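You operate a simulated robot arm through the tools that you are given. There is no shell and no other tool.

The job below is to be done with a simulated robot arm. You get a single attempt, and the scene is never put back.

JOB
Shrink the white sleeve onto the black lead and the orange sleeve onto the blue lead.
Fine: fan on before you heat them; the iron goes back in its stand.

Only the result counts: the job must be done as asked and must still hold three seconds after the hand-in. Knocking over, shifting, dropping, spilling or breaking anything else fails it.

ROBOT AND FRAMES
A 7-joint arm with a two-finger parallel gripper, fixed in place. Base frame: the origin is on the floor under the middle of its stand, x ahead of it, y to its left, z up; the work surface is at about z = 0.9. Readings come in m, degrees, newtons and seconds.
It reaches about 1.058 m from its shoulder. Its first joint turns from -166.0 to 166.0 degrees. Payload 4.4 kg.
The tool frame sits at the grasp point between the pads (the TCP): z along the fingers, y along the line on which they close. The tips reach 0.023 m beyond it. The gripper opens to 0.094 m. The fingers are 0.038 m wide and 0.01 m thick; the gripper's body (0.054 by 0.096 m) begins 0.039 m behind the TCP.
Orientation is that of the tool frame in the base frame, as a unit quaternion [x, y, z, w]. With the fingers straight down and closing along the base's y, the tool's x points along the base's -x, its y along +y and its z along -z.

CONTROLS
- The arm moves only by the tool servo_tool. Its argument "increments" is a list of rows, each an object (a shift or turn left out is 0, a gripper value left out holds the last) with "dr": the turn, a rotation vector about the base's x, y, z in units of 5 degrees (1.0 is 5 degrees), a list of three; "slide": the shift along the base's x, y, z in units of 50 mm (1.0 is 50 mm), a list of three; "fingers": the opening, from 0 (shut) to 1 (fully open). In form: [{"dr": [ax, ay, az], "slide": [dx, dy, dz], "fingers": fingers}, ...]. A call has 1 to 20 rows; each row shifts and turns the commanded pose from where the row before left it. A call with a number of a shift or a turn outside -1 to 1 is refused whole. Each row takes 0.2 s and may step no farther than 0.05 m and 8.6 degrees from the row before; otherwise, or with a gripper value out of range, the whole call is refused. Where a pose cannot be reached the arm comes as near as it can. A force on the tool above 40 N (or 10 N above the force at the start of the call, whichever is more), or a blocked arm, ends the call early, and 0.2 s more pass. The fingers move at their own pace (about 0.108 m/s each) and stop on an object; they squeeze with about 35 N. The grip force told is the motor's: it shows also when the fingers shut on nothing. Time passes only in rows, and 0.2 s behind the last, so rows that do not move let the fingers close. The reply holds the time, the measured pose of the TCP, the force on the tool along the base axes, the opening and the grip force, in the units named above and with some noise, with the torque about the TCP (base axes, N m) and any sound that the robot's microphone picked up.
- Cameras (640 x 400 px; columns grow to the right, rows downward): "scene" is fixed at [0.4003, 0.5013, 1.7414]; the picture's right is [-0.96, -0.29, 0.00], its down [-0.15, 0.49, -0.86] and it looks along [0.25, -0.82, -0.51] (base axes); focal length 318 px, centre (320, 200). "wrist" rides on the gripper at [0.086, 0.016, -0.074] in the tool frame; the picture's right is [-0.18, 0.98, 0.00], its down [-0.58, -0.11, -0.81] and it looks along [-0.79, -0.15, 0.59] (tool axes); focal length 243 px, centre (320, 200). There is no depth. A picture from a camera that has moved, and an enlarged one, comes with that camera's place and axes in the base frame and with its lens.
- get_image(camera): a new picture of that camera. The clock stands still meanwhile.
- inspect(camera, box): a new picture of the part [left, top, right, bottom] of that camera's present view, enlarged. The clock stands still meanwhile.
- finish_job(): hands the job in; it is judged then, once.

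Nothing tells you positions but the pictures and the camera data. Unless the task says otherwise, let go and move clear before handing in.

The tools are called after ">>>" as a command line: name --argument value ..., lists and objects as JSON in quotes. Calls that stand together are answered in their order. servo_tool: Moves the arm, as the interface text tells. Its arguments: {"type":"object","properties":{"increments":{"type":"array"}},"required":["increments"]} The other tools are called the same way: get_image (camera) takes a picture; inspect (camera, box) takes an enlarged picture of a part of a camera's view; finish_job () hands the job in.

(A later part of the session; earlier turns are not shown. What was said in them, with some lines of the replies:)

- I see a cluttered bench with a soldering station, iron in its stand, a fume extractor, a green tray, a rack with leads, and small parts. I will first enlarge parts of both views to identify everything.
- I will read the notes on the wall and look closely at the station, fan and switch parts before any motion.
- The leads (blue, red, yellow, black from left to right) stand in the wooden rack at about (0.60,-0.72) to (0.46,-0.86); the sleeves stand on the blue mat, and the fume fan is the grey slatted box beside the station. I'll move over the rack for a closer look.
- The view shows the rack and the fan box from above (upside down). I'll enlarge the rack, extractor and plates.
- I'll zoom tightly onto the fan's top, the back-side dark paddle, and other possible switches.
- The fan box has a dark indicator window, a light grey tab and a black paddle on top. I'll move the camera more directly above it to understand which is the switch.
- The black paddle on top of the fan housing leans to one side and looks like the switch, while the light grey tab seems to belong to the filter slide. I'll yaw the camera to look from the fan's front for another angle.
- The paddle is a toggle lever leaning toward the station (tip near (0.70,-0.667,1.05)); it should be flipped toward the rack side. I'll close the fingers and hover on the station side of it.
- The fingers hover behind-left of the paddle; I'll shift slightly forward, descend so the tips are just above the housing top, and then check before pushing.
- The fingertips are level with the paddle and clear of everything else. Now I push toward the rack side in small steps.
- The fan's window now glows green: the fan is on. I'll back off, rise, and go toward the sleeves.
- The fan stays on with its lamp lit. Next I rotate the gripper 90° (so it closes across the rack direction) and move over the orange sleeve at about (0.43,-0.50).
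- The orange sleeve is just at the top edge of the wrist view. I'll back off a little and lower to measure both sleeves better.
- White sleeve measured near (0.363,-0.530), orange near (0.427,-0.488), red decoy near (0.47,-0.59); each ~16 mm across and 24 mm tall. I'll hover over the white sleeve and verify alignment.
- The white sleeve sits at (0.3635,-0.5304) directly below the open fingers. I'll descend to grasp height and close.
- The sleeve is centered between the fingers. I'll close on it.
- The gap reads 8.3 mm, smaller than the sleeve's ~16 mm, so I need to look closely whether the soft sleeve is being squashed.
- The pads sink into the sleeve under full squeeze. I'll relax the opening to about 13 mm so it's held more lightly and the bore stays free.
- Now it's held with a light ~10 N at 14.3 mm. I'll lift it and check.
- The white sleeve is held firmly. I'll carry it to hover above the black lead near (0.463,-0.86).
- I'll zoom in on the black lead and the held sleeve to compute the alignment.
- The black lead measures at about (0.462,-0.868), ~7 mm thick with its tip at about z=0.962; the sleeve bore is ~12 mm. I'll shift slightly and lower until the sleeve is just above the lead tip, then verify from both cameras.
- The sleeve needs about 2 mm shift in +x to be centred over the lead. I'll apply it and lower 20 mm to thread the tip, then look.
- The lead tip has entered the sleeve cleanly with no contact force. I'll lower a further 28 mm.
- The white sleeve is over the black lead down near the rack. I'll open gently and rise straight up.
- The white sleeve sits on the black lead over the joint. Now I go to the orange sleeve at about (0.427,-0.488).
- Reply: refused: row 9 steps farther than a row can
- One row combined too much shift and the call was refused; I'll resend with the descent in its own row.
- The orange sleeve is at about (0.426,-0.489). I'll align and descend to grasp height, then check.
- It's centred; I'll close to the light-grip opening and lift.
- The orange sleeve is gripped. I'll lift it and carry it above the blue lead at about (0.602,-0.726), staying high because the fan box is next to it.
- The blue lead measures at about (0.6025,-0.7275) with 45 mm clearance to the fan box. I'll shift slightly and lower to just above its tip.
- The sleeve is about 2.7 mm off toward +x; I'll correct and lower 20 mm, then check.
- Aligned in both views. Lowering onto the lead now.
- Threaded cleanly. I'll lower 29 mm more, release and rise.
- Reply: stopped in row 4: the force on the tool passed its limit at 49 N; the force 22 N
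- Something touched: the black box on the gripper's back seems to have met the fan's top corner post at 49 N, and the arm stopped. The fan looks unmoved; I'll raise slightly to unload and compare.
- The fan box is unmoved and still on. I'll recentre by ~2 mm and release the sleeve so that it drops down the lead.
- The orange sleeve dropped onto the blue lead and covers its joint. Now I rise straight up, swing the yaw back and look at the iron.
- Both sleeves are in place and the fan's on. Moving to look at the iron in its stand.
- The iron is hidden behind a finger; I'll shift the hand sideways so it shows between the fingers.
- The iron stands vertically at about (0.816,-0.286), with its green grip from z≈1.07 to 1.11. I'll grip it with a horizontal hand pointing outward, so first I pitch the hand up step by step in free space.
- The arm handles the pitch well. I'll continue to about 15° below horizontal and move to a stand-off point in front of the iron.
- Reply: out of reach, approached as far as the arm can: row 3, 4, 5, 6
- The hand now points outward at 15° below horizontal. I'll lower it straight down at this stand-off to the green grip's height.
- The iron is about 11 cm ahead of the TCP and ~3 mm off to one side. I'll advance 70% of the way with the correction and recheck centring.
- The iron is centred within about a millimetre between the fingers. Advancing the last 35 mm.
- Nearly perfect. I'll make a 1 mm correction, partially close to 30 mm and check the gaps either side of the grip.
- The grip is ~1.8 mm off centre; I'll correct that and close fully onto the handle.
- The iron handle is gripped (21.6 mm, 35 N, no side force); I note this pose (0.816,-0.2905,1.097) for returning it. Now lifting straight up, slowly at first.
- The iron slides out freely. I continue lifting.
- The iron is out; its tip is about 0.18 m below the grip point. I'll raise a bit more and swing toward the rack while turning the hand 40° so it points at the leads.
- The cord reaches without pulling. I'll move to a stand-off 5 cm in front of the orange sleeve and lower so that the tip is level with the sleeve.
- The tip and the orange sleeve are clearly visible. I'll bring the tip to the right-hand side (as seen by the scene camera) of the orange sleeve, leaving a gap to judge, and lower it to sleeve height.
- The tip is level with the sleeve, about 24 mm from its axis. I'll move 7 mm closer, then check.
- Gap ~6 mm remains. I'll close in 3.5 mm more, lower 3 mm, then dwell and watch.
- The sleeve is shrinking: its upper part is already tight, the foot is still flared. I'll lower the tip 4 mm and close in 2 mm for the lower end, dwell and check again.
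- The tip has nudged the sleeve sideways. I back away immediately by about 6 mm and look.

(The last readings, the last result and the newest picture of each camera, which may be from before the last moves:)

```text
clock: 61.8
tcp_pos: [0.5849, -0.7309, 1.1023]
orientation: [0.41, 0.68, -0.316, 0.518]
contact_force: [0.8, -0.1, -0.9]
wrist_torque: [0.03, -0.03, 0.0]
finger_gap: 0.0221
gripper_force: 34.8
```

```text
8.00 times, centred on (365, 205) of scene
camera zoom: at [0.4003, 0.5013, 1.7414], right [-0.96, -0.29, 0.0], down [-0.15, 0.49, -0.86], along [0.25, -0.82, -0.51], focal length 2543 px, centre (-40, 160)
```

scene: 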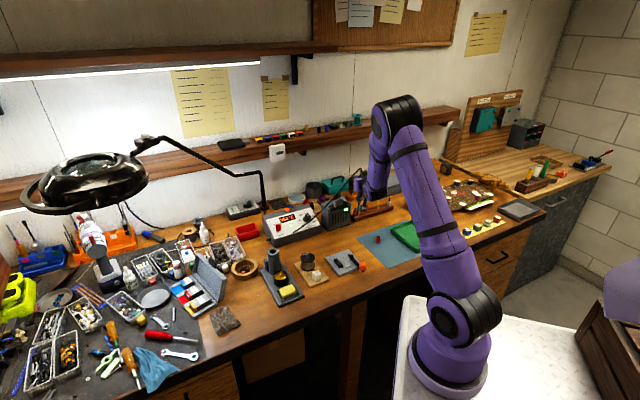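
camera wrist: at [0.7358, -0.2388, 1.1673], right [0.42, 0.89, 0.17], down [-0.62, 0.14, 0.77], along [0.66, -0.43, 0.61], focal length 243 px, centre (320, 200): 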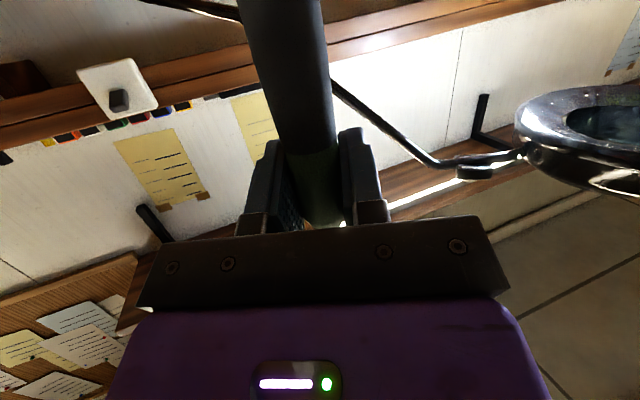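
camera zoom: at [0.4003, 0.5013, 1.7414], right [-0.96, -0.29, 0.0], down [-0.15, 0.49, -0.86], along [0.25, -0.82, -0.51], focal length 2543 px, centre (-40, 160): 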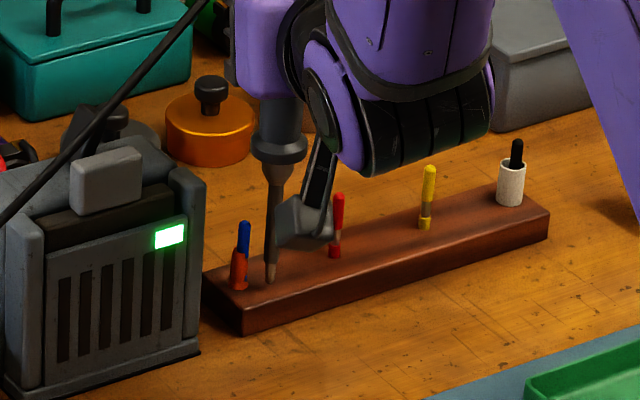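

The sleeve has shrunk at the top but sits ~2 mm off-centre with a flared foot. I'll lift over, and heat its foot from the opposite (left) side, which lets me also nudge it gently back.

>>> servo_tool --increments '[{"slide": [-0.06, 0.0, 0]}, {"slide": [0, 0, 0.7]}, {"slide": [0, 0, 0.7]}, {"slide": [0.39, 0.1, 0]}, {"slide": [0.39, 0.1, 0]}, {"slide": [0, 0, 0]}]'

>>> inspect --camera "scene" --box '[346, 190, 376, 225]'

```text
clock: 63.2
tcp_pos: [0.6225, -0.7217, 1.1736]
orientation: [0.41, 0.68, -0.316, 0.519]
contact_force: [0.2, 0.0, -2.0]
wrist_torque: [0.04, 0.01, -0.03]
finger_gap: 0.0221
gripper_force: 35.0
```

```text
11.43 times, centred on (361, 208) of scene
camera zoom: at [0.4003, 0.5013, 1.7414], right [-0.96, -0.29, 0.0], down [-0.15, 0.49, -0.86], along [0.25, -0.82, -0.51], focal length 3633 px, centre (-149, 114)
```

zoom: 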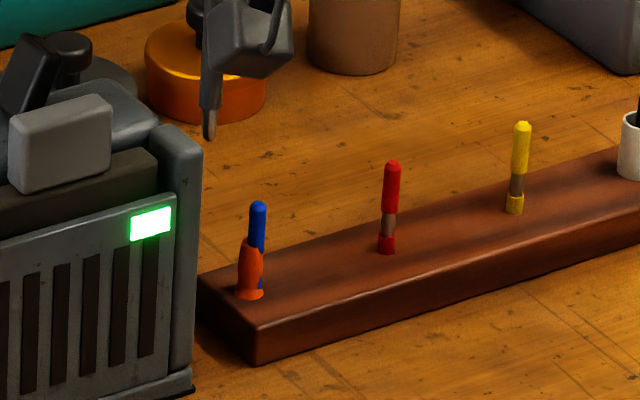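

Clear on the left. I lower to sleeve height at ~18 mm distance and check.

>>> servo_tool --increments '[{"slide": [0, 0, -0.5]}, {"slide": [0, 0, -0.5]}, {"slide": [0, 0, -0.38]}, {"slide": [0, 0, 0]}]'

>>> inspect --camera "scene" --box '[350, 200, 370, 225]'

```text
clock: 64.2
tcp_pos: [0.6223, -0.7203, 1.1036]
orientation: [0.411, 0.68, -0.317, 0.518]
contact_force: [-0.4, 0.1, -1.0]
wrist_torque: [0.02, -0.01, -0.03]
finger_gap: 0.0219
gripper_force: 35.1
```

```text
16.00 times, centred on (360, 212) of scene
camera zoom: at [0.4003, 0.5013, 1.7414], right [-0.96, -0.29, 0.0], down [-0.15, 0.49, -0.86], along [0.25, -0.82, -0.51], focal length 5086 px, centre (-320, 0)
```

zoom: 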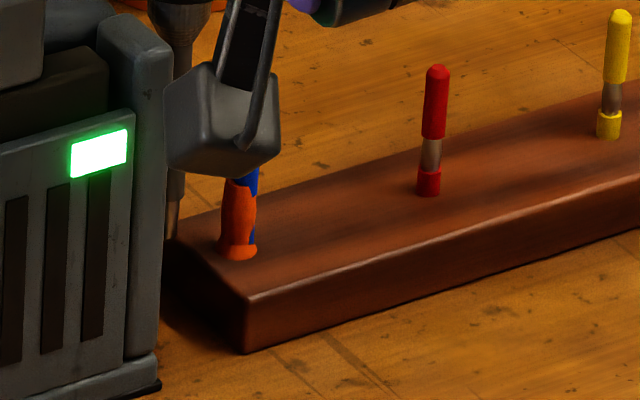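

Tip is ~19 mm left of the sleeve. I move 7 mm toward it and dwell briefly.

>>> servo_tool --increments '[{"slide": [-0.067, -0.02, 0]}, {"slide": [-0.067, -0.02, 0]}, {"slide": [0, 0, 0]}, {"slide": [0, 0, 0]}]'

>>> inspect --camera "scene" --box '[350, 200, 370, 225]'

```text
clock: 65.2
tcp_pos: [0.6157, -0.7236, 1.1053]
orientation: [0.411, 0.679, -0.317, 0.519]
contact_force: [-0.2, 0.6, -1.1]
wrist_torque: [-0.04, 0.01, 0.0]
finger_gap: 0.0221
gripper_force: 35.0
```

```text
16.00 times, centred on (360, 212) of scene
camera zoom: at [0.4003, 0.5013, 1.7414], right [-0.96, -0.29, 0.0], down [-0.15, 0.49, -0.86], along [0.25, -0.82, -0.51], focal length 5086 px, centre (-320, 0)
```

zoom: 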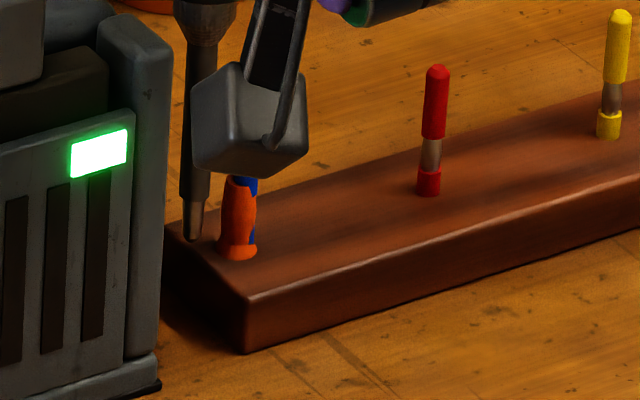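

>>> servo_tool --increments '[{"slide": [-0.038, -0.012, 0]}, {"slide": [0, 0, 0]}, {"slide": [0, 0, 0]}]'

>>> inspect --camera "scene" --box '[350, 200, 370, 225]'

```text
clock: 66.0
tcp_pos: [0.6144, -0.7234, 1.1036]
orientation: [0.411, 0.68, -0.317, 0.518]
contact_force: [0.3, 0.1, -1.1]
wrist_torque: [0.01, -0.03, 0.01]
finger_gap: 0.0221
gripper_force: 35.2
```

```text
16.00 times, centred on (360, 212) of scene
camera zoom: at [0.4003, 0.5013, 1.7414], right [-0.96, -0.29, 0.0], down [-0.15, 0.49, -0.86], along [0.25, -0.82, -0.51], focal length 5086 px, centre (-320, 0)
```

zoom: 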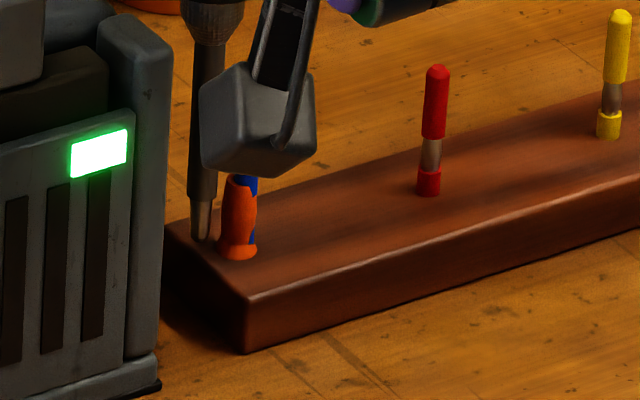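

>>> servo_tool --increments '[{"slide": [-0.038, -0.012, 0]}, {"slide": [0, 0, 0]}]'

>>> inspect --camera "scene" --box '[350, 200, 370, 225]'

```text
clock: 66.6
tcp_pos: [0.6121, -0.7245, 1.1035]
orientation: [0.411, 0.68, -0.316, 0.518]
contact_force: [0.1, -0.9, -0.7]
wrist_torque: [0.0, 0.0, 0.01]
finger_gap: 0.0219
gripper_force: 35.7
```

```text
16.00 times, centred on (360, 212) of scene
camera zoom: at [0.4003, 0.5013, 1.7414], right [-0.96, -0.29, 0.0], down [-0.15, 0.49, -0.86], along [0.25, -0.82, -0.51], focal length 5086 px, centre (-320, 0)
```

zoom: 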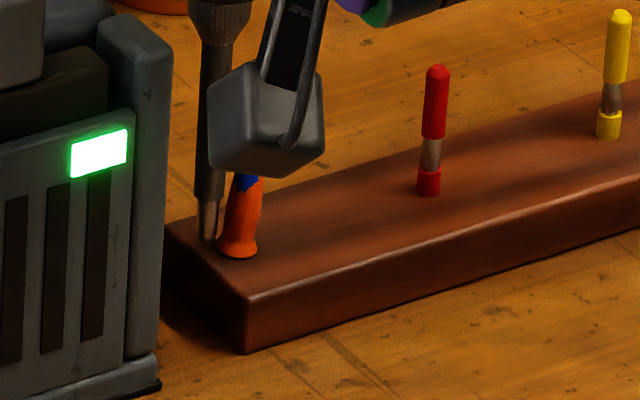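

>>> servo_tool --increments '[{"slide": [0.08, 0.025, 0]}, {"slide": [0.08, 0.025, 0]}, {"slide": [0.0, 0.0, 0.6]}, {"slide": [0, 0, 0.6]}]'

>>> inspect --camera "scene" --box '[350, 200, 370, 225]'

```text
clock: 67.6
tcp_pos: [0.6194, -0.7211, 1.1629]
orientation: [0.411, 0.68, -0.317, 0.519]
contact_force: [0.9, -0.3, -1.8]
wrist_torque: [0.03, 0.02, 0.03]
finger_gap: 0.0222
gripper_force: 35.4
```

```text
16.00 times, centred on (360, 212) of scene
camera zoom: at [0.4003, 0.5013, 1.7414], right [-0.96, -0.29, 0.0], down [-0.15, 0.49, -0.86], along [0.25, -0.82, -0.51], focal length 5086 px, centre (-320, 0)
```

zoom: 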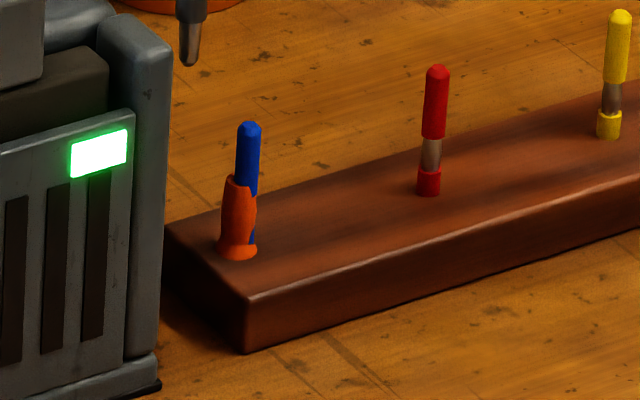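

The shrunk orange sleeve stays upright on the lead (slightly off-centre inside its slack). Its shape hasn't changed with further heat, so I'll go to the white sleeve and watch how it ends, keeping clear of contact this time.

>>> servo_tool --increments '[{"slide": [0, 0, 0.6]}, {"slide": [-0.6, -0.51, 0]}, {"slide": [-0.6, -0.51, 0]}, {"slide": [-0.6, -0.51, 0]}, {"slide": [-0.6, -0.51, 0]}, {"slide": [-0.6, -0.51, 0]}, {"slide": [-0.6, -0.51, 0]}, {"slide": [0, 0, 0]}]'

>>> inspect --camera "scene" --box '[340, 150, 420, 220]'

>>> get_image --camera "scene"

```text
clock: 69.4
tcp_pos: [0.4391, -0.8753, 1.1926]
orientation: [0.411, 0.68, -0.317, 0.518]
contact_force: [0.5, -0.8, -1.0]
wrist_torque: [0.0, -0.02, 0.01]
finger_gap: 0.0224
gripper_force: 34.8
```

```text
5.71 times, centred on (380, 185) of scene
camera zoom: at [0.4003, 0.5013, 1.7414], right [-0.96, -0.29, 0.0], down [-0.15, 0.49, -0.86], along [0.25, -0.82, -0.51], focal length 1817 px, centre (-23, 286)
```

zoom: 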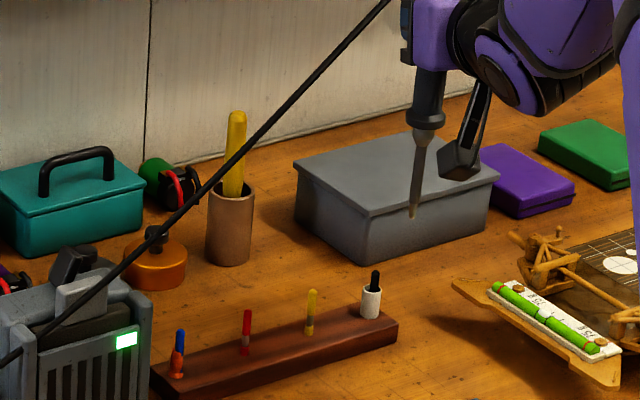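

```text
taken
```

scene: 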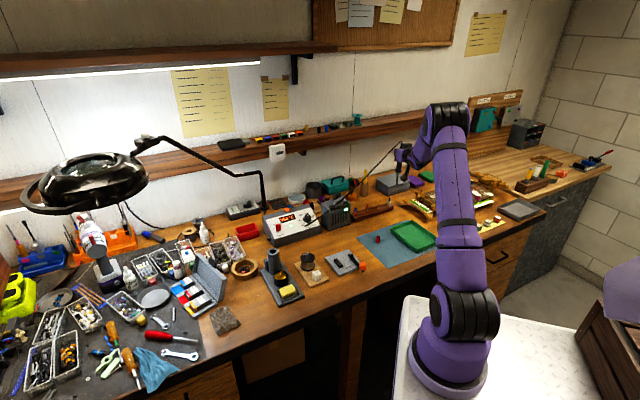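

Cord and forces are fine. Lowering the tip to the white sleeve's level, ~26 mm away from the lead.

>>> servo_tool --increments '[{"slide": [0, 0, -0.6]}, {"slide": [0, 0, -0.6]}, {"slide": [0, 0, -0.5]}, {"slide": [0, 0, 0]}]'

>>> inspect --camera "scene" --box '[384, 185, 404, 210]'

```text
clock: 70.4
tcp_pos: [0.4401, -0.8747, 1.1083]
orientation: [0.41, 0.68, -0.316, 0.519]
contact_force: [-0.1, 0.3, -0.6]
wrist_torque: [-0.01, 0.02, 0.0]
finger_gap: 0.0222
gripper_force: 34.9
```

```text
16.00 times, centred on (394, 198) of scene
camera zoom: at [0.4003, 0.5013, 1.7414], right [-0.96, -0.29, 0.0], down [-0.15, 0.49, -0.86], along [0.25, -0.82, -0.51], focal length 5086 px, centre (-864, 240)
```

zoom: 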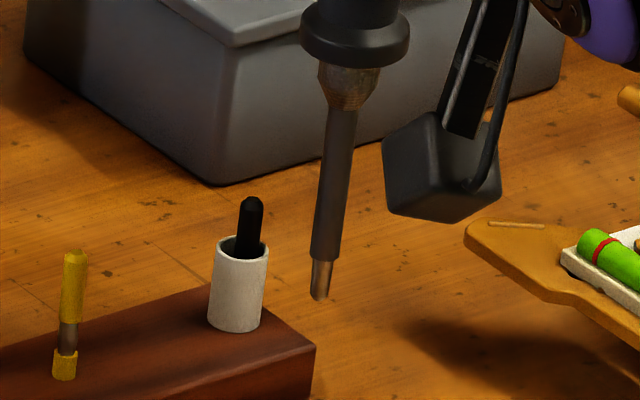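

The tip is ~25.6 mm from the white sleeve's axis. I move 11.5 mm closer and dwell, watching it.

>>> servo_tool --increments '[{"slide": [0.11, 0.034, 0]}, {"slide": [0.11, 0.034, 0]}, {"slide": [0, 0, 0]}, {"slide": [0, 0, 0]}]'

>>> inspect --camera "scene" --box '[384, 185, 404, 210]'

```text
clock: 71.4
tcp_pos: [0.4516, -0.8717, 1.1083]
orientation: [0.411, 0.68, -0.316, 0.518]
contact_force: [0.6, -0.3, -0.7]
wrist_torque: [0.02, -0.01, 0.01]
finger_gap: 0.0219
gripper_force: 34.7
```

```text
16.00 times, centred on (394, 198) of scene
camera zoom: at [0.4003, 0.5013, 1.7414], right [-0.96, -0.29, 0.0], down [-0.15, 0.49, -0.86], along [0.25, -0.82, -0.51], focal length 5086 px, centre (-864, 240)
```

zoom: 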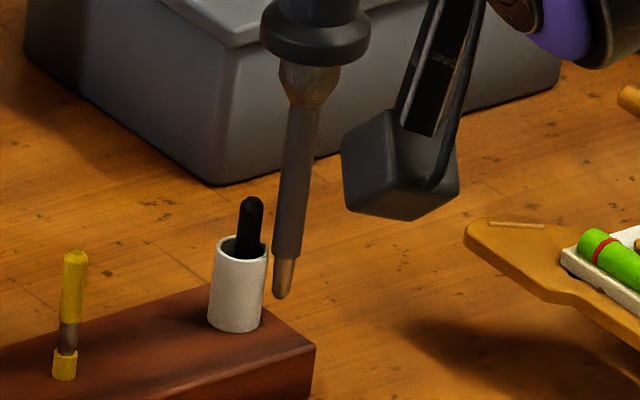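

>>> servo_tool --increments '[{"slide": [0.02, 0.006, 0]}, {"slide": [0, 0, 0]}, {"slide": [0, 0, 0]}]'

>>> inspect --camera "scene" --box '[384, 185, 404, 210]'

```text
clock: 72.2
tcp_pos: [0.4512, -0.8707, 1.1088]
orientation: [0.411, 0.679, -0.317, 0.519]
contact_force: [-0.6, 0.1, -0.3]
wrist_torque: [0.0, 0.04, 0.0]
finger_gap: 0.0222
gripper_force: 34.6
```

```text
16.00 times, centred on (394, 198) of scene
camera zoom: at [0.4003, 0.5013, 1.7414], right [-0.96, -0.29, 0.0], down [-0.15, 0.49, -0.86], along [0.25, -0.82, -0.51], focal length 5086 px, centre (-864, 240)
```

zoom: 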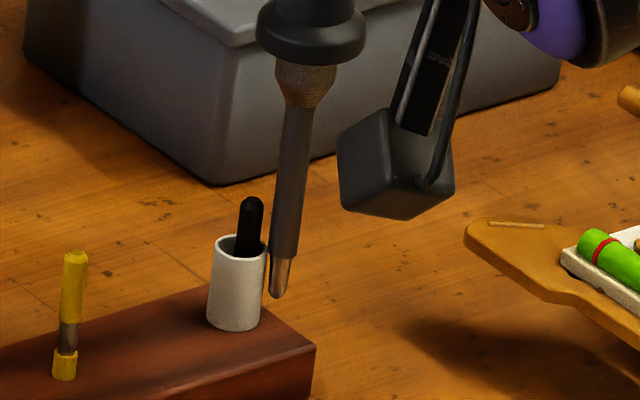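

>>> servo_tool --increments '[{"slide": [0, 0, 0]}, {"slide": [0, 0, 0]}, {"slide": [0, 0, 0]}]'

>>> inspect --camera "scene" --box '[384, 185, 404, 210]'

```text
clock: 73.0
tcp_pos: [0.452, -0.8704, 1.108]
orientation: [0.411, 0.68, -0.317, 0.518]
contact_force: [-0.7, -0.7, -0.9]
wrist_torque: [0.03, 0.03, 0.04]
finger_gap: 0.0219
gripper_force: 35.1
```

```text
16.00 times, centred on (394, 198) of scene
camera zoom: at [0.4003, 0.5013, 1.7414], right [-0.96, -0.29, 0.0], down [-0.15, 0.49, -0.86], along [0.25, -0.82, -0.51], focal length 5086 px, centre (-864, 240)
```

zoom: 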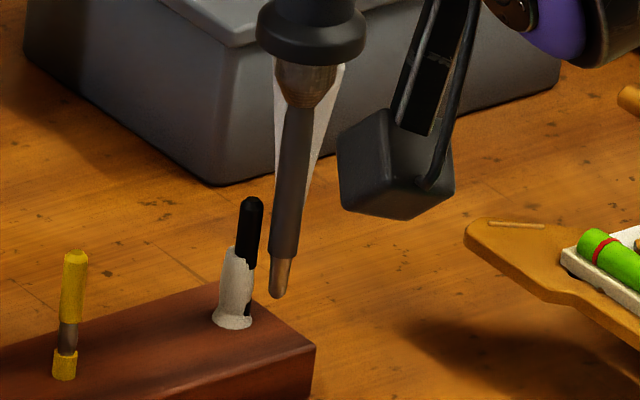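

The white sleeve shrank suddenly into the same form (narrow with a flared foot), so that is the finished shape for both. I back away, rise and look at both results.

>>> servo_tool --increments '[{"slide": [-0.2, -0.06, 0]}, {"slide": [0, 0, 0.9]}, {"slide": [0, 0, 0.9]}, {"slide": [0, 0, 0]}]'

>>> inspect --camera "scene" --box '[350, 180, 410, 225]'

>>> inspect --camera "scene" --box '[384, 185, 404, 210]'

```text
clock: 74.0
tcp_pos: [0.4418, -0.8726, 1.2006]
orientation: [0.411, 0.68, -0.317, 0.519]
contact_force: [0.0, -0.1, -1.1]
wrist_torque: [0.0, 0.01, 0.01]
finger_gap: 0.022
gripper_force: 35.4
```

```text
8.89 times, centred on (380, 202) of scene
camera zoom: at [0.4003, 0.5013, 1.7414], right [-0.96, -0.29, 0.0], down [-0.15, 0.49, -0.86], along [0.25, -0.82, -0.51], focal length 2826 px, centre (-213, 178)
```

zoom: 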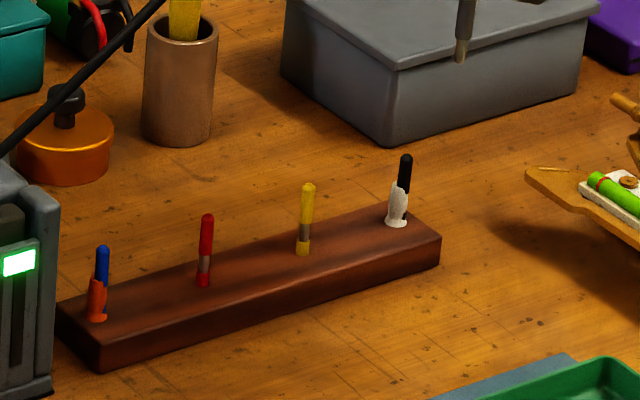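

```text
16.00 times, centred on (394, 198) of scene
camera zoom: at [0.4003, 0.5013, 1.7414], right [-0.96, -0.29, 0.0], down [-0.15, 0.49, -0.86], along [0.25, -0.82, -0.51], focal length 5086 px, centre (-864, 240)
```

zoom: 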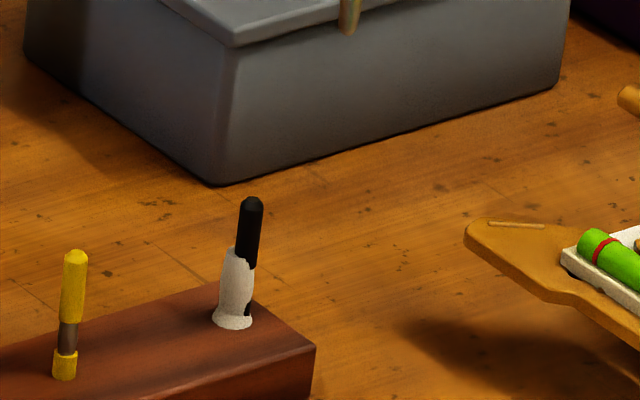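

Both sleeves are shrunk over their joints. Now I carry the iron back along the same route to its stand.

>>> servo_tool --increments '[{"slide": [0.0, 0.0, 0.6]}, {"slide": [0.386, 0.674, 0.12]}, {"slide": [0.386, 0.674, 0.12]}, {"slide": [0.386, 0.674, 0.12]}, {"slide": [0.386, 0.674, 0.12]}, {"slide": [0.386, 0.674, 0.12]}, {"slide": [0.386, 0.674, 0.12]}, {"slide": [0.386, 0.674, 0.12]}, {"slide": [0.386, 0.674, 0.12]}, {"slide": [0.383, 0.675, 0.0]}, {"slide": [0, 0, 0]}]'

>>> get_image --camera "scene"

```text
clock: 76.4
tcp_pos: [0.6145, -0.57, 1.2769]
orientation: [0.411, 0.68, -0.317, 0.519]
contact_force: [0.5, -0.2, -0.8]
wrist_torque: [0.0, 0.02, 0.03]
finger_gap: 0.022
gripper_force: 34.7
```

```text
taken
```

scene: 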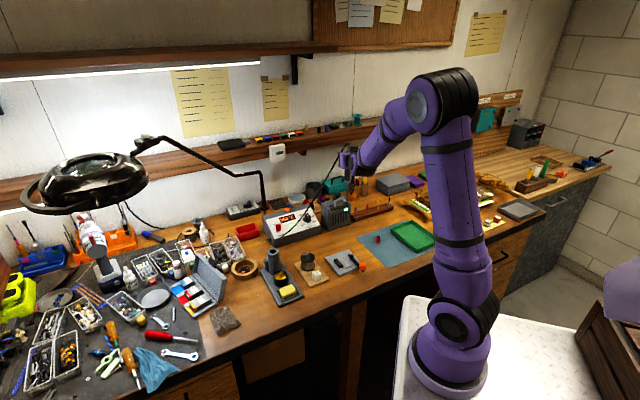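

>>> servo_tool --increments '[{"slide": [0.5, 0.7, 0], "dr": [0, 0, 1]}, {"slide": [0.5, 0.7, 0], "dr": [0, 0, 1]}, {"slide": [0.5, 0.7, 0], "dr": [0, 0, 1]}, {"slide": [0.5, 0.7, 0], "dr": [0, 0, 1]}, {"slide": [0.5, 0.7, 0], "dr": [0, 0, 1]}, {"slide": [0.5, 0.7, 0], "dr": [0, 0, 1]}, {"slide": [0.5, 0.7, 0], "dr": [0, 0, 1]}, {"slide": [0.5, 0.7, 0], "dr": [0, 0, 1]}, {"slide": [0, 0, 0]}, {"slide": [0, 0, 0]}]'

>>> inspect --camera "scene" --box '[245, 165, 325, 275]'

>>> inspect --camera "scene" --box '[258, 215, 288, 275]'

```text
clock: 78.6
tcp_pos: [0.8154, -0.2898, 1.2785]
orientation: [0.153, 0.78, -0.12, 0.595]
contact_force: [0.4, 0.1, -0.6]
wrist_torque: [0.01, 0.02, -0.02]
finger_gap: 0.0219
gripper_force: 34.7
```

```text
3.64 times, centred on (285, 220) of scene
camera zoom: at [0.4003, 0.5013, 1.7414], right [-0.96, -0.29, 0.0], down [-0.15, 0.49, -0.86], along [0.25, -0.82, -0.51], focal length 1156 px, centre (447, 127)
```

zoom: 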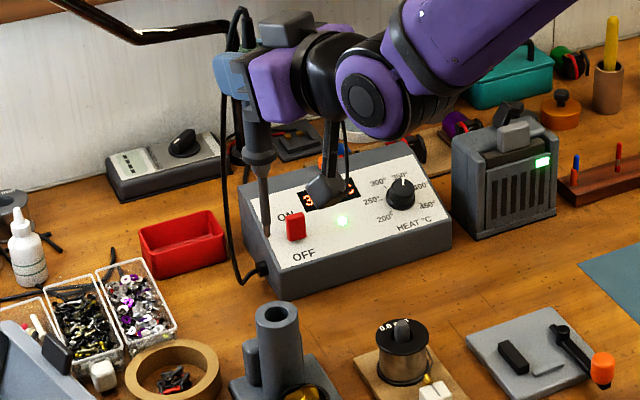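

```text
6.67 times, centred on (273, 245) of scene
camera zoom: at [0.4003, 0.5013, 1.7414], right [-0.96, -0.29, 0.0], down [-0.15, 0.49, -0.86], along [0.25, -0.82, -0.51], focal length 2119 px, centre (633, -100)
```

zoom: 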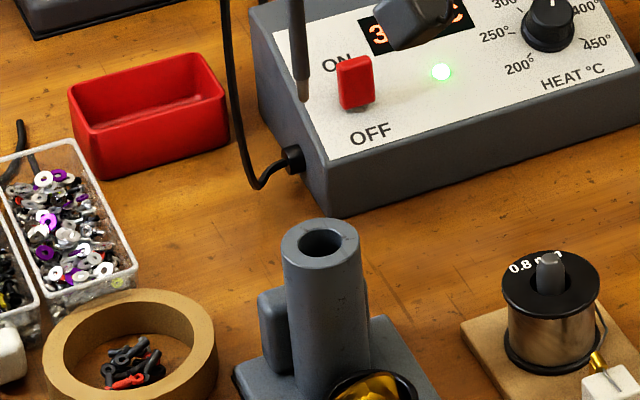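

The iron hangs right above the holder bore (bore ~23 mm, barrel ~8 mm). I'll lower it most of the way and check.

>>> servo_tool --increments '[{"slide": [0, 0, -0.5]}, {"slide": [0, 0, -0.5]}, {"slide": [0, 0, -0.5]}, {"slide": [0, 0, -0.4]}, {"slide": [0, 0, 0]}]'

>>> inspect --camera "scene" --box '[250, 195, 310, 285]'

```text
clock: 79.8
tcp_pos: [0.8143, -0.2897, 1.1815]
orientation: [0.155, 0.779, -0.121, 0.596]
contact_force: [-0.2, 0.1, -0.7]
wrist_torque: [0.01, 0.02, 0.01]
finger_gap: 0.022
gripper_force: 34.6
```

```text
4.44 times, centred on (280, 240) of scene
camera zoom: at [0.4003, 0.5013, 1.7414], right [-0.96, -0.29, 0.0], down [-0.15, 0.49, -0.86], along [0.25, -0.82, -0.51], focal length 1413 px, centre (498, 22)
```

zoom: 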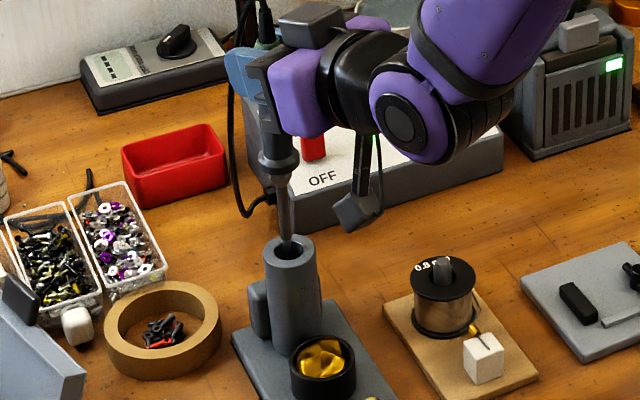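

The tip is entering the bore centrally. Lowering the rest, slowly at the end.

>>> servo_tool --increments '[{"slide": [0, 0, -0.4]}, {"slide": [0, 0, -0.4]}, {"slide": [0, 0, -0.4]}, {"slide": [0, 0, -0.2]}, {"slide": [0, 0, 0]}]'

>>> inspect --camera "scene" --box '[250, 195, 310, 285]'

```text
clock: 81.0
tcp_pos: [0.8153, -0.2907, 1.112]
orientation: [0.156, 0.779, -0.122, 0.595]
contact_force: [0.2, -0.5, -0.8]
wrist_torque: [-0.02, 0.01, 0.02]
finger_gap: 0.0218
gripper_force: 35.2
```

```text
4.44 times, centred on (280, 240) of scene
camera zoom: at [0.4003, 0.5013, 1.7414], right [-0.96, -0.29, 0.0], down [-0.15, 0.49, -0.86], along [0.25, -0.82, -0.51], focal length 1413 px, centre (498, 22)
```

zoom: 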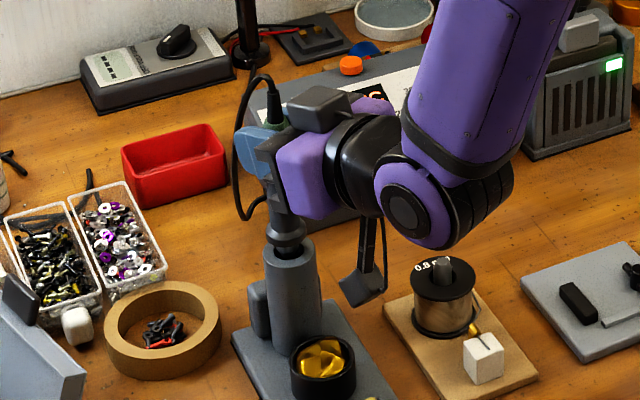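

>>> servo_tool --increments '[{"slide": [0, 0, -0.12]}, {"slide": [0, 0, -0.1]}, {"slide": [0, 0, -0.08]}, {"slide": [0, 0, 0]}]'

>>> inspect --camera "scene" --box '[255, 205, 300, 285]'

```text
clock: 82.0
tcp_pos: [0.8152, -0.2899, 1.0992]
orientation: [0.155, 0.778, -0.121, 0.597]
contact_force: [-3.2, 0.9, 18.9]
wrist_torque: [0.18, 0.52, -0.02]
finger_gap: 0.0219
gripper_force: 35.0
```

```text
5.00 times, centred on (278, 245) of scene
camera zoom: at [0.4003, 0.5013, 1.7414], right [-0.96, -0.29, 0.0], down [-0.15, 0.49, -0.86], along [0.25, -0.82, -0.51], focal length 1590 px, centre (532, -25)
```

zoom: 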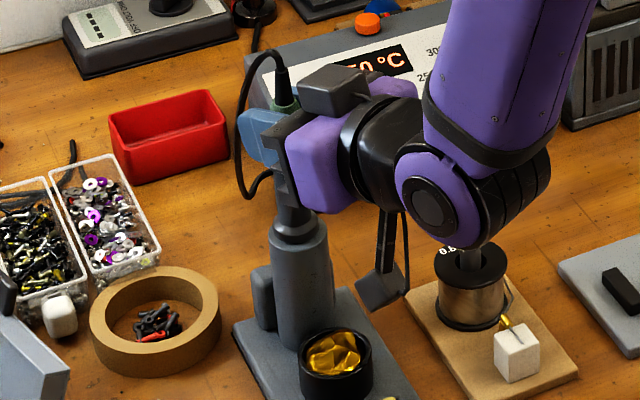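

The iron is seated (18.9 N reaction). I relax by 2 mm to unload, then open the fingers.

>>> servo_tool --increments '[{"slide": [0, 0, 0.03]}, {"slide": [0, 0, 0]}]'

```text
clock: 82.6
tcp_pos: [0.8151, -0.2907, 1.0975]
orientation: [0.153, 0.779, -0.119, 0.596]
contact_force: [6.9, -1.7, 9.1]
wrist_torque: [-0.14, -0.48, 0.01]
finger_gap: 0.0221
gripper_force: 34.6
```

>>> servo_tool --increments '[{"slide": [0, 0, 0.02]}, {"slide": [0, 0, 0]}, {"slide": [0, 0, 0]}]'

>>> inspect --camera "scene" --box '[255, 205, 300, 285]'

```text
clock: 83.4
tcp_pos: [0.8146, -0.2899, 1.0996]
orientation: [0.153, 0.78, -0.119, 0.594]
contact_force: [-0.6, 0.2, -1.5]
wrist_torque: [-0.03, 0.02, 0.0]
finger_gap: 0.0218
gripper_force: 35.2
```

```text
5.00 times, centred on (278, 245) of scene
camera zoom: at [0.4003, 0.5013, 1.7414], right [-0.96, -0.29, 0.0], down [-0.15, 0.49, -0.86], along [0.25, -0.82, -0.51], focal length 1590 px, centre (532, -25)
```

zoom: 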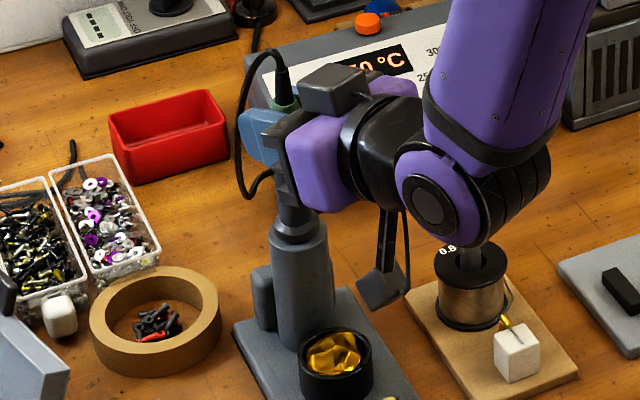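

Unloaded now. I open the fingers and check the iron stays upright in its holder.

>>> servo_tool --increments '[{"fingers": 0.3}, {"fingers": 0.5}, {"fingers": 0.9}, {"fingers": 0.9}]'

>>> inspect --camera "scene" --box '[255, 205, 300, 285]'

>>> inspect --camera "wrist" --box '[220, 70, 430, 250]'

```text
clock: 84.4
tcp_pos: [0.8138, -0.2906, 1.0995]
orientation: [0.154, 0.779, -0.12, 0.595]
contact_force: [0.0, 0.8, -0.4]
wrist_torque: [0.01, -0.02, 0.02]
finger_gap: 0.085
gripper_force: 0.0
```

```text
5.00 times, centred on (278, 245) of scene
camera zoom: at [0.4003, 0.5013, 1.7414], right [-0.96, -0.29, 0.0], down [-0.15, 0.49, -0.86], along [0.25, -0.82, -0.51], focal length 1590 px, centre (532, -25)
```

zoom: 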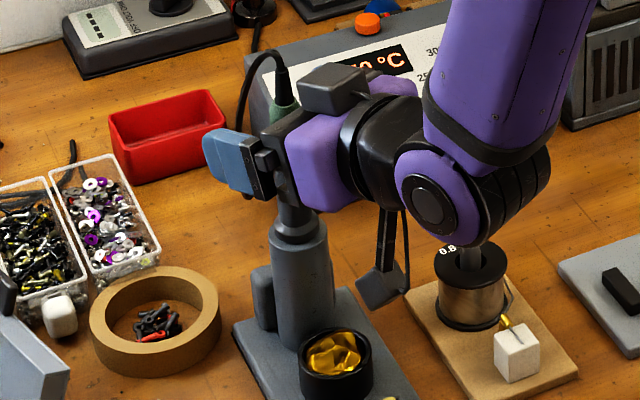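

```text
2.22 times, centred on (325, 160) of wrist
camera zoom: at [0.7348, -0.2391, 1.0346], right [0.42, 0.89, 0.17], down [-0.62, 0.14, 0.77], along [0.66, -0.43, 0.61], focal length 539 px, centre (309, 289)
```

zoom: 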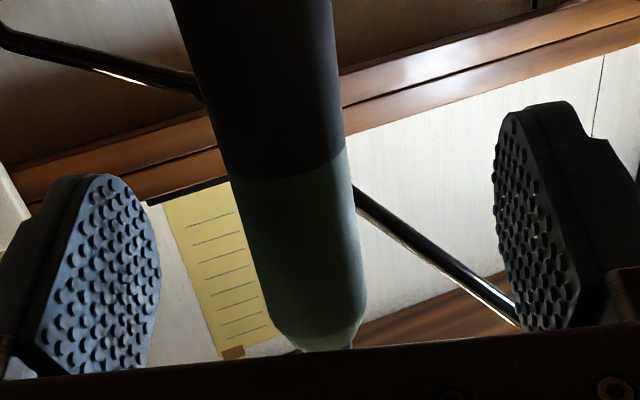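

Iron stands free in its holder. Now I retract the hand straight back along the approach direction, then rise.

>>> servo_tool --increments '[{"slide": [-0.4, 0.166, 0.06]}, {"slide": [-0.55, 0.23, 0.1]}, {"slide": [-0.55, 0.23, 0.1]}, {"slide": [-0.5, 0.21, 0.1]}, {"slide": [0, 0, 0]}]'

>>> inspect --camera "scene" --box '[245, 195, 325, 295]'

>>> inspect --camera "scene" --box '[255, 205, 295, 285]'

```text
clock: 85.6
tcp_pos: [0.7143, -0.2491, 1.1168]
orientation: [0.154, 0.779, -0.12, 0.596]
contact_force: [-0.3, -0.2, -0.2]
wrist_torque: [0.03, 0.01, -0.04]
finger_gap: 0.0847
gripper_force: 0.0
```

```text
4.00 times, centred on (285, 245) of scene
camera zoom: at [0.4003, 0.5013, 1.7414], right [-0.96, -0.29, 0.0], down [-0.15, 0.49, -0.86], along [0.25, -0.82, -0.51], focal length 1272 px, centre (460, 20)
```

zoom: 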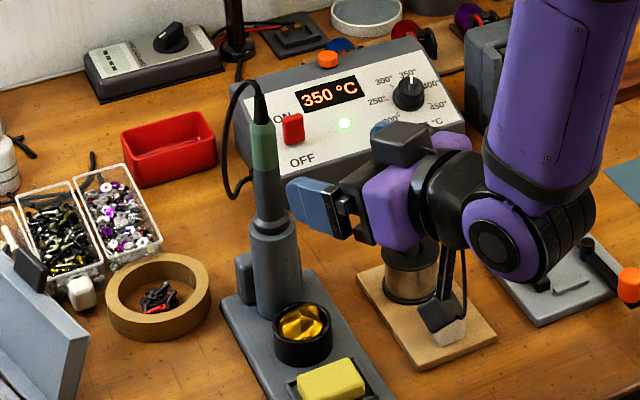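

```text
5.00 times, centred on (275, 245) of scene
camera zoom: at [0.4003, 0.5013, 1.7414], right [-0.96, -0.29, 0.0], down [-0.15, 0.49, -0.86], along [0.25, -0.82, -0.51], focal length 1590 px, centre (545, -25)
```

zoom: 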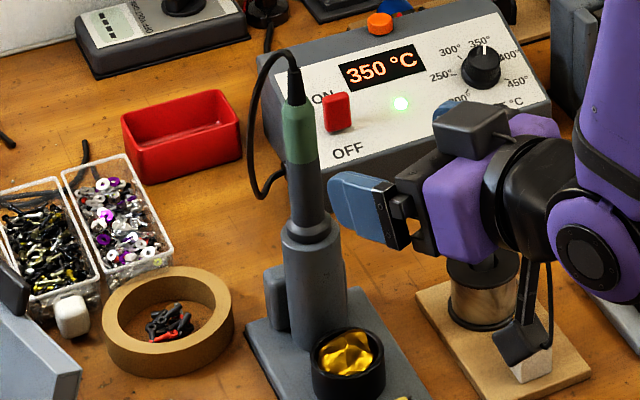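

The iron is back in its stand exactly as before. I'll rise, fold the hand back to pointing down, and go to inspect both sleeves close up.

>>> servo_tool --increments '[{"slide": [0, 0, 0.8]}, {"slide": [0, 0, 0.8]}, {"slide": [0, 0, 0.8]}, {"dr": [0.375, 0.927, 0], "slide": [0, -0.2, 0]}, {"dr": [0.375, 0.927, 0], "slide": [0, -0.2, 0]}, {"dr": [0.375, 0.927, 0], "slide": [0, -0.2, 0]}, {"dr": [0.375, 0.927, 0], "slide": [0, -0.2, 0]}, {"dr": [0.375, 0.927, 0], "slide": [0, -0.2, 0]}, {"dr": [0.375, 0.927, 0], "slide": [0, -0.2, 0]}, {"dr": [0.375, 0.927, 0], "slide": [0, -0.2, 0]}, {"dr": [0.375, 0.927, 0], "slide": [-0.2, -0.2, 0]}, {"dr": [0.375, 0.927, 0], "slide": [-0.2, -0.2, 0]}, {"dr": [0.375, 0.927, 0], "slide": [-0.2, -0.2, 0]}, {"dr": [0.375, 0.927, 0], "slide": [-0.2, -0.2, 0]}, {"dr": [0.375, 0.927, 0], "slide": [-0.2, -0.2, 0]}, {"dr": [0.375, 0.927, 0], "slide": [-0.2, -0.2, 0]}, {"dr": [0.375, 0.927, 0], "slide": [-0.2, -0.2, 0]}, {"dr": [0.375, 0.927, 0], "slide": [-0.2, -0.2, 0]}]'

>>> get_image --camera "scene"

```text
clock: 89.4
tcp_pos: [0.6356, -0.3918, 1.2298]
orientation: [0.19, 0.982, -0.003, -0.002]
contact_force: [-0.7, 0.2, 0.2]
wrist_torque: [0.0, -0.01, -0.02]
finger_gap: 0.0847
gripper_force: 0.1
out of reach, approached as far as the arm can: row 9
```

```text
taken
```

scene: 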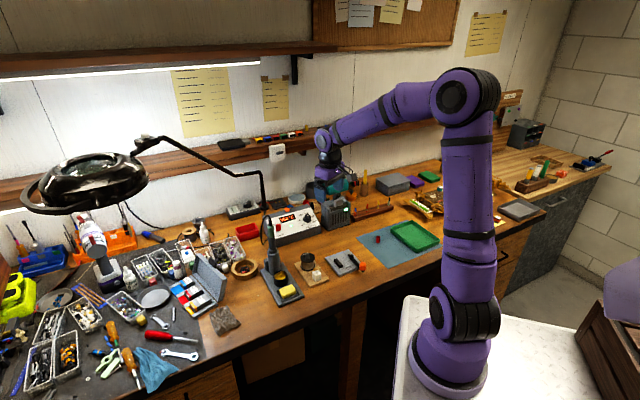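

>>> servo_tool --increments '[{"slide": [-0.42, -0.77, -0.1]}, {"slide": [-0.42, -0.77, -0.1]}, {"slide": [-0.42, -0.77, -0.1]}, {"slide": [-0.42, -0.77, -0.1]}, {"slide": [-0.42, -0.77, -0.1]}, {"slide": [-0.42, -0.77, -0.1]}, {"slide": [-0.42, -0.77, -0.1]}, {"slide": [-0.42, -0.77, -0.1]}, {"slide": [0, 0, 0]}]'

>>> get_image --camera "wrist"

```text
clock: 91.4
tcp_pos: [0.4691, -0.6991, 1.189]
orientation: [0.191, 0.982, -0.004, -0.002]
contact_force: [0.1, 0.4, 0.2]
wrist_torque: [-0.03, 0.01, -0.01]
finger_gap: 0.0847
gripper_force: 0.2
```

```text
taken
camera wrist: at [0.3954, -0.6521, 1.2634], right [0.54, 0.84, -0.01], down [0.5, -0.31, 0.81], along [0.68, -0.44, -0.59], focal length 243 px, centre (320, 200)
```

wrist: 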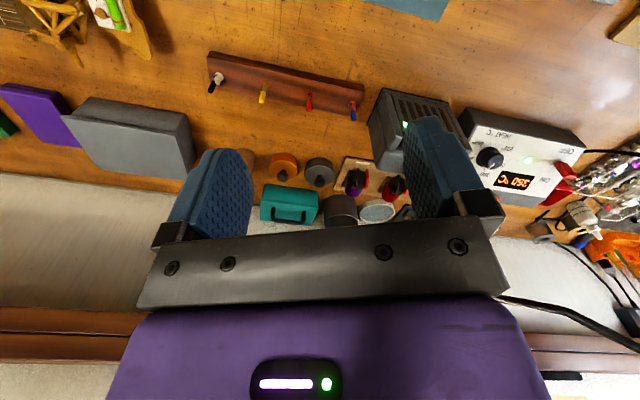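

>>> inspect --camera "wrist" --box '[335, 85, 375, 130]'

>>> inspect --camera "wrist" --box '[195, 55, 235, 105]'

>>> inspect --camera "scene" --box '[350, 200, 370, 225]'

>>> inspect --camera "scene" --box '[384, 185, 404, 210]'

```text
8.89 times, centred on (355, 108) of wrist
camera zoom: at [0.3954, -0.6521, 1.2634], right [0.54, 0.84, -0.01], down [0.5, -0.31, 0.81], along [0.68, -0.44, -0.59], focal length 2157 px, centre (9, 1022)
```

zoom: 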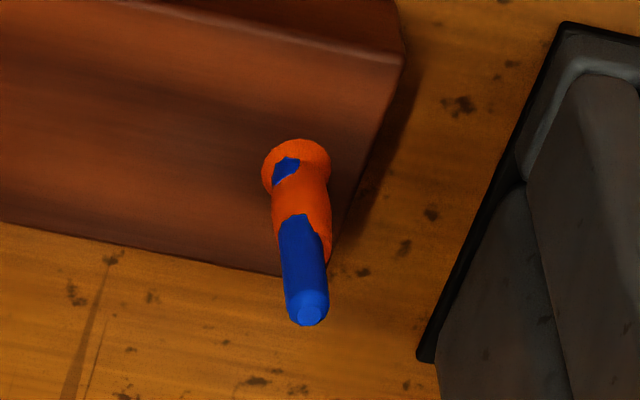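

```text
8.00 times, centred on (215, 80) of wrist
camera zoom: at [0.3954, -0.6521, 1.2634], right [0.54, 0.84, -0.01], down [0.5, -0.31, 0.81], along [0.68, -0.44, -0.59], focal length 1941 px, centre (1160, 1160)
```

zoom: 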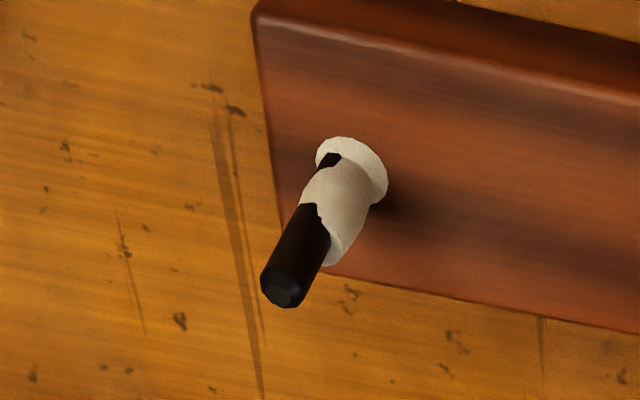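

```text
16.00 times, centred on (360, 212) of scene
camera zoom: at [0.4003, 0.5013, 1.7414], right [-0.96, -0.29, 0.0], down [-0.15, 0.49, -0.86], along [0.25, -0.82, -0.51], focal length 5086 px, centre (-320, 0)
```

zoom: 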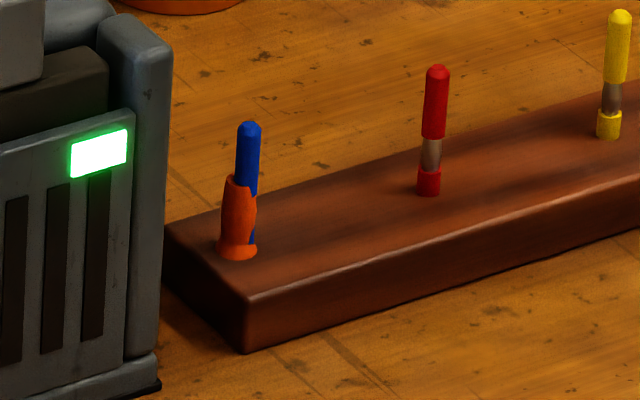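

```text
16.00 times, centred on (394, 198) of scene
camera zoom: at [0.4003, 0.5013, 1.7414], right [-0.96, -0.29, 0.0], down [-0.15, 0.49, -0.86], along [0.25, -0.82, -0.51], focal length 5086 px, centre (-864, 240)
```

zoom: 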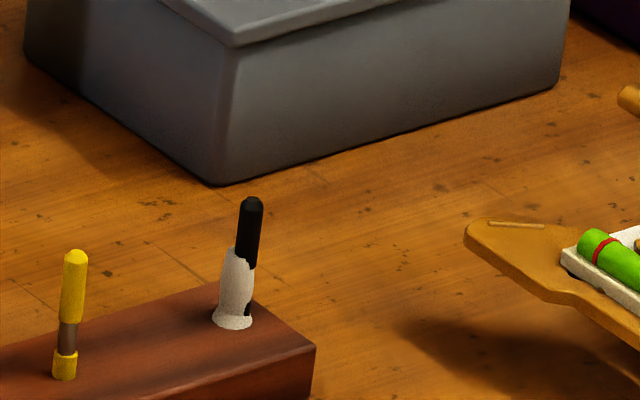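

Both sleeves are tight on the right leads over their joints, the fan is lit and the iron's home. I'll move the hand clear and do a final comparison of the whole scene.

>>> servo_tool --increments '[{"slide": [0, 0, 0.9]}, {"slide": [0, 0.3, 0.9]}, {"slide": [-0.1, 0.8, 0.3]}, {"slide": [-0.1, 0.8, 0.3]}, {"slide": [-0.1, 0.8, 0.2]}, {"slide": [-0.1, 0.8, 0.2]}, {"slide": [-0.1, 0.8, 0]}, {"slide": [0, 0, 0]}]'

>>> get_image --camera "scene"

>>> inspect --camera "scene" --box '[220, 160, 380, 310]'

>>> inspect --camera "scene" --box '[320, 160, 480, 280]'

```text
clock: 93.2
tcp_pos: [0.4444, -0.4848, 1.3297]
orientation: [0.19, 0.982, -0.003, -0.002]
contact_force: [0.3, -1.0, 0.0]
wrist_torque: [0.0, -0.04, -0.01]
finger_gap: 0.0845
gripper_force: 0.0
```

```text
taken
```

scene: 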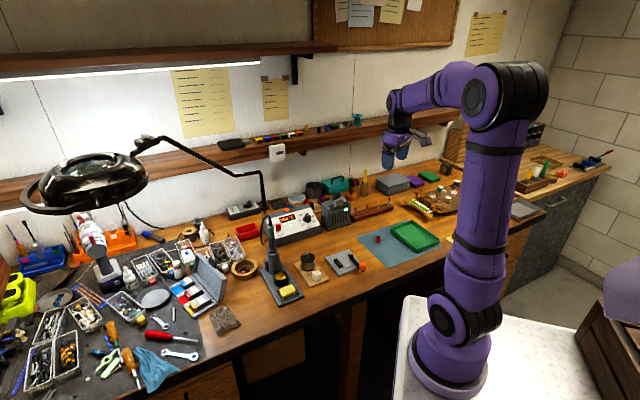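

```text
2.67 times, centred on (300, 235) of scene
camera zoom: at [0.4003, 0.5013, 1.7414], right [-0.96, -0.29, 0.0], down [-0.15, 0.49, -0.86], along [0.25, -0.82, -0.51], focal length 848 px, centre (373, 107)
```

zoom: 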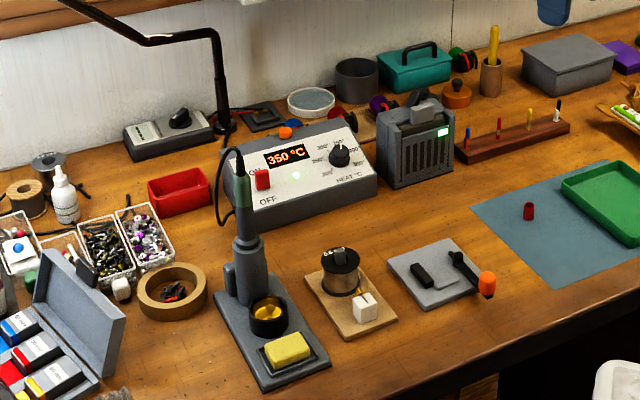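

```text
3.33 times, centred on (400, 220) of scene
camera zoom: at [0.4003, 0.5013, 1.7414], right [-0.96, -0.29, 0.0], down [-0.15, 0.49, -0.86], along [0.25, -0.82, -0.51], focal length 1060 px, centre (53, 133)
```

zoom: 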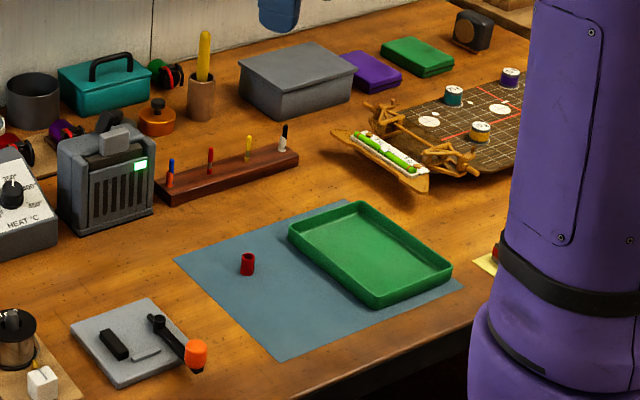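

Everything matches the starting scene except the wanted changes: the white sleeve is shrunk on the black lead, the orange one is on the blue lead, the fan lamp is lit, and the iron is in its stand. The hand is clear and empty, so I hand the job in.

>>> finish_job

```text
The job is handed in.
```

The job is handed in. The white sleeve is shrunk onto the black lead and the orange sleeve onto the blue lead, both over their joints. I haven't seen a verdict; this is from the final pictures.

- **Fan:** I switched it on before any heating, and its green lamp was still lit at the end.
- **Iron:** it is back in its stand, upright as it was at the start. I left the soldering station switched on at 350 °C, as I found it.
- **Sleeve position:** both shrunk sleeves sit about 2 mm off the lead's centre. On one side the lead shows through the sleeve. On the orange one this came partly from the iron's tip nudging it after it shrank.
- **One bump:** while I lowered the orange sleeve, the gripper touched the top of the fan and the arm stopped at 49 N. The fan hadn't moved in the pictures taken afterwards.

The red sleeve, the rack and everything else on the bench look unmoved, and the hand is empty and clear of everything.
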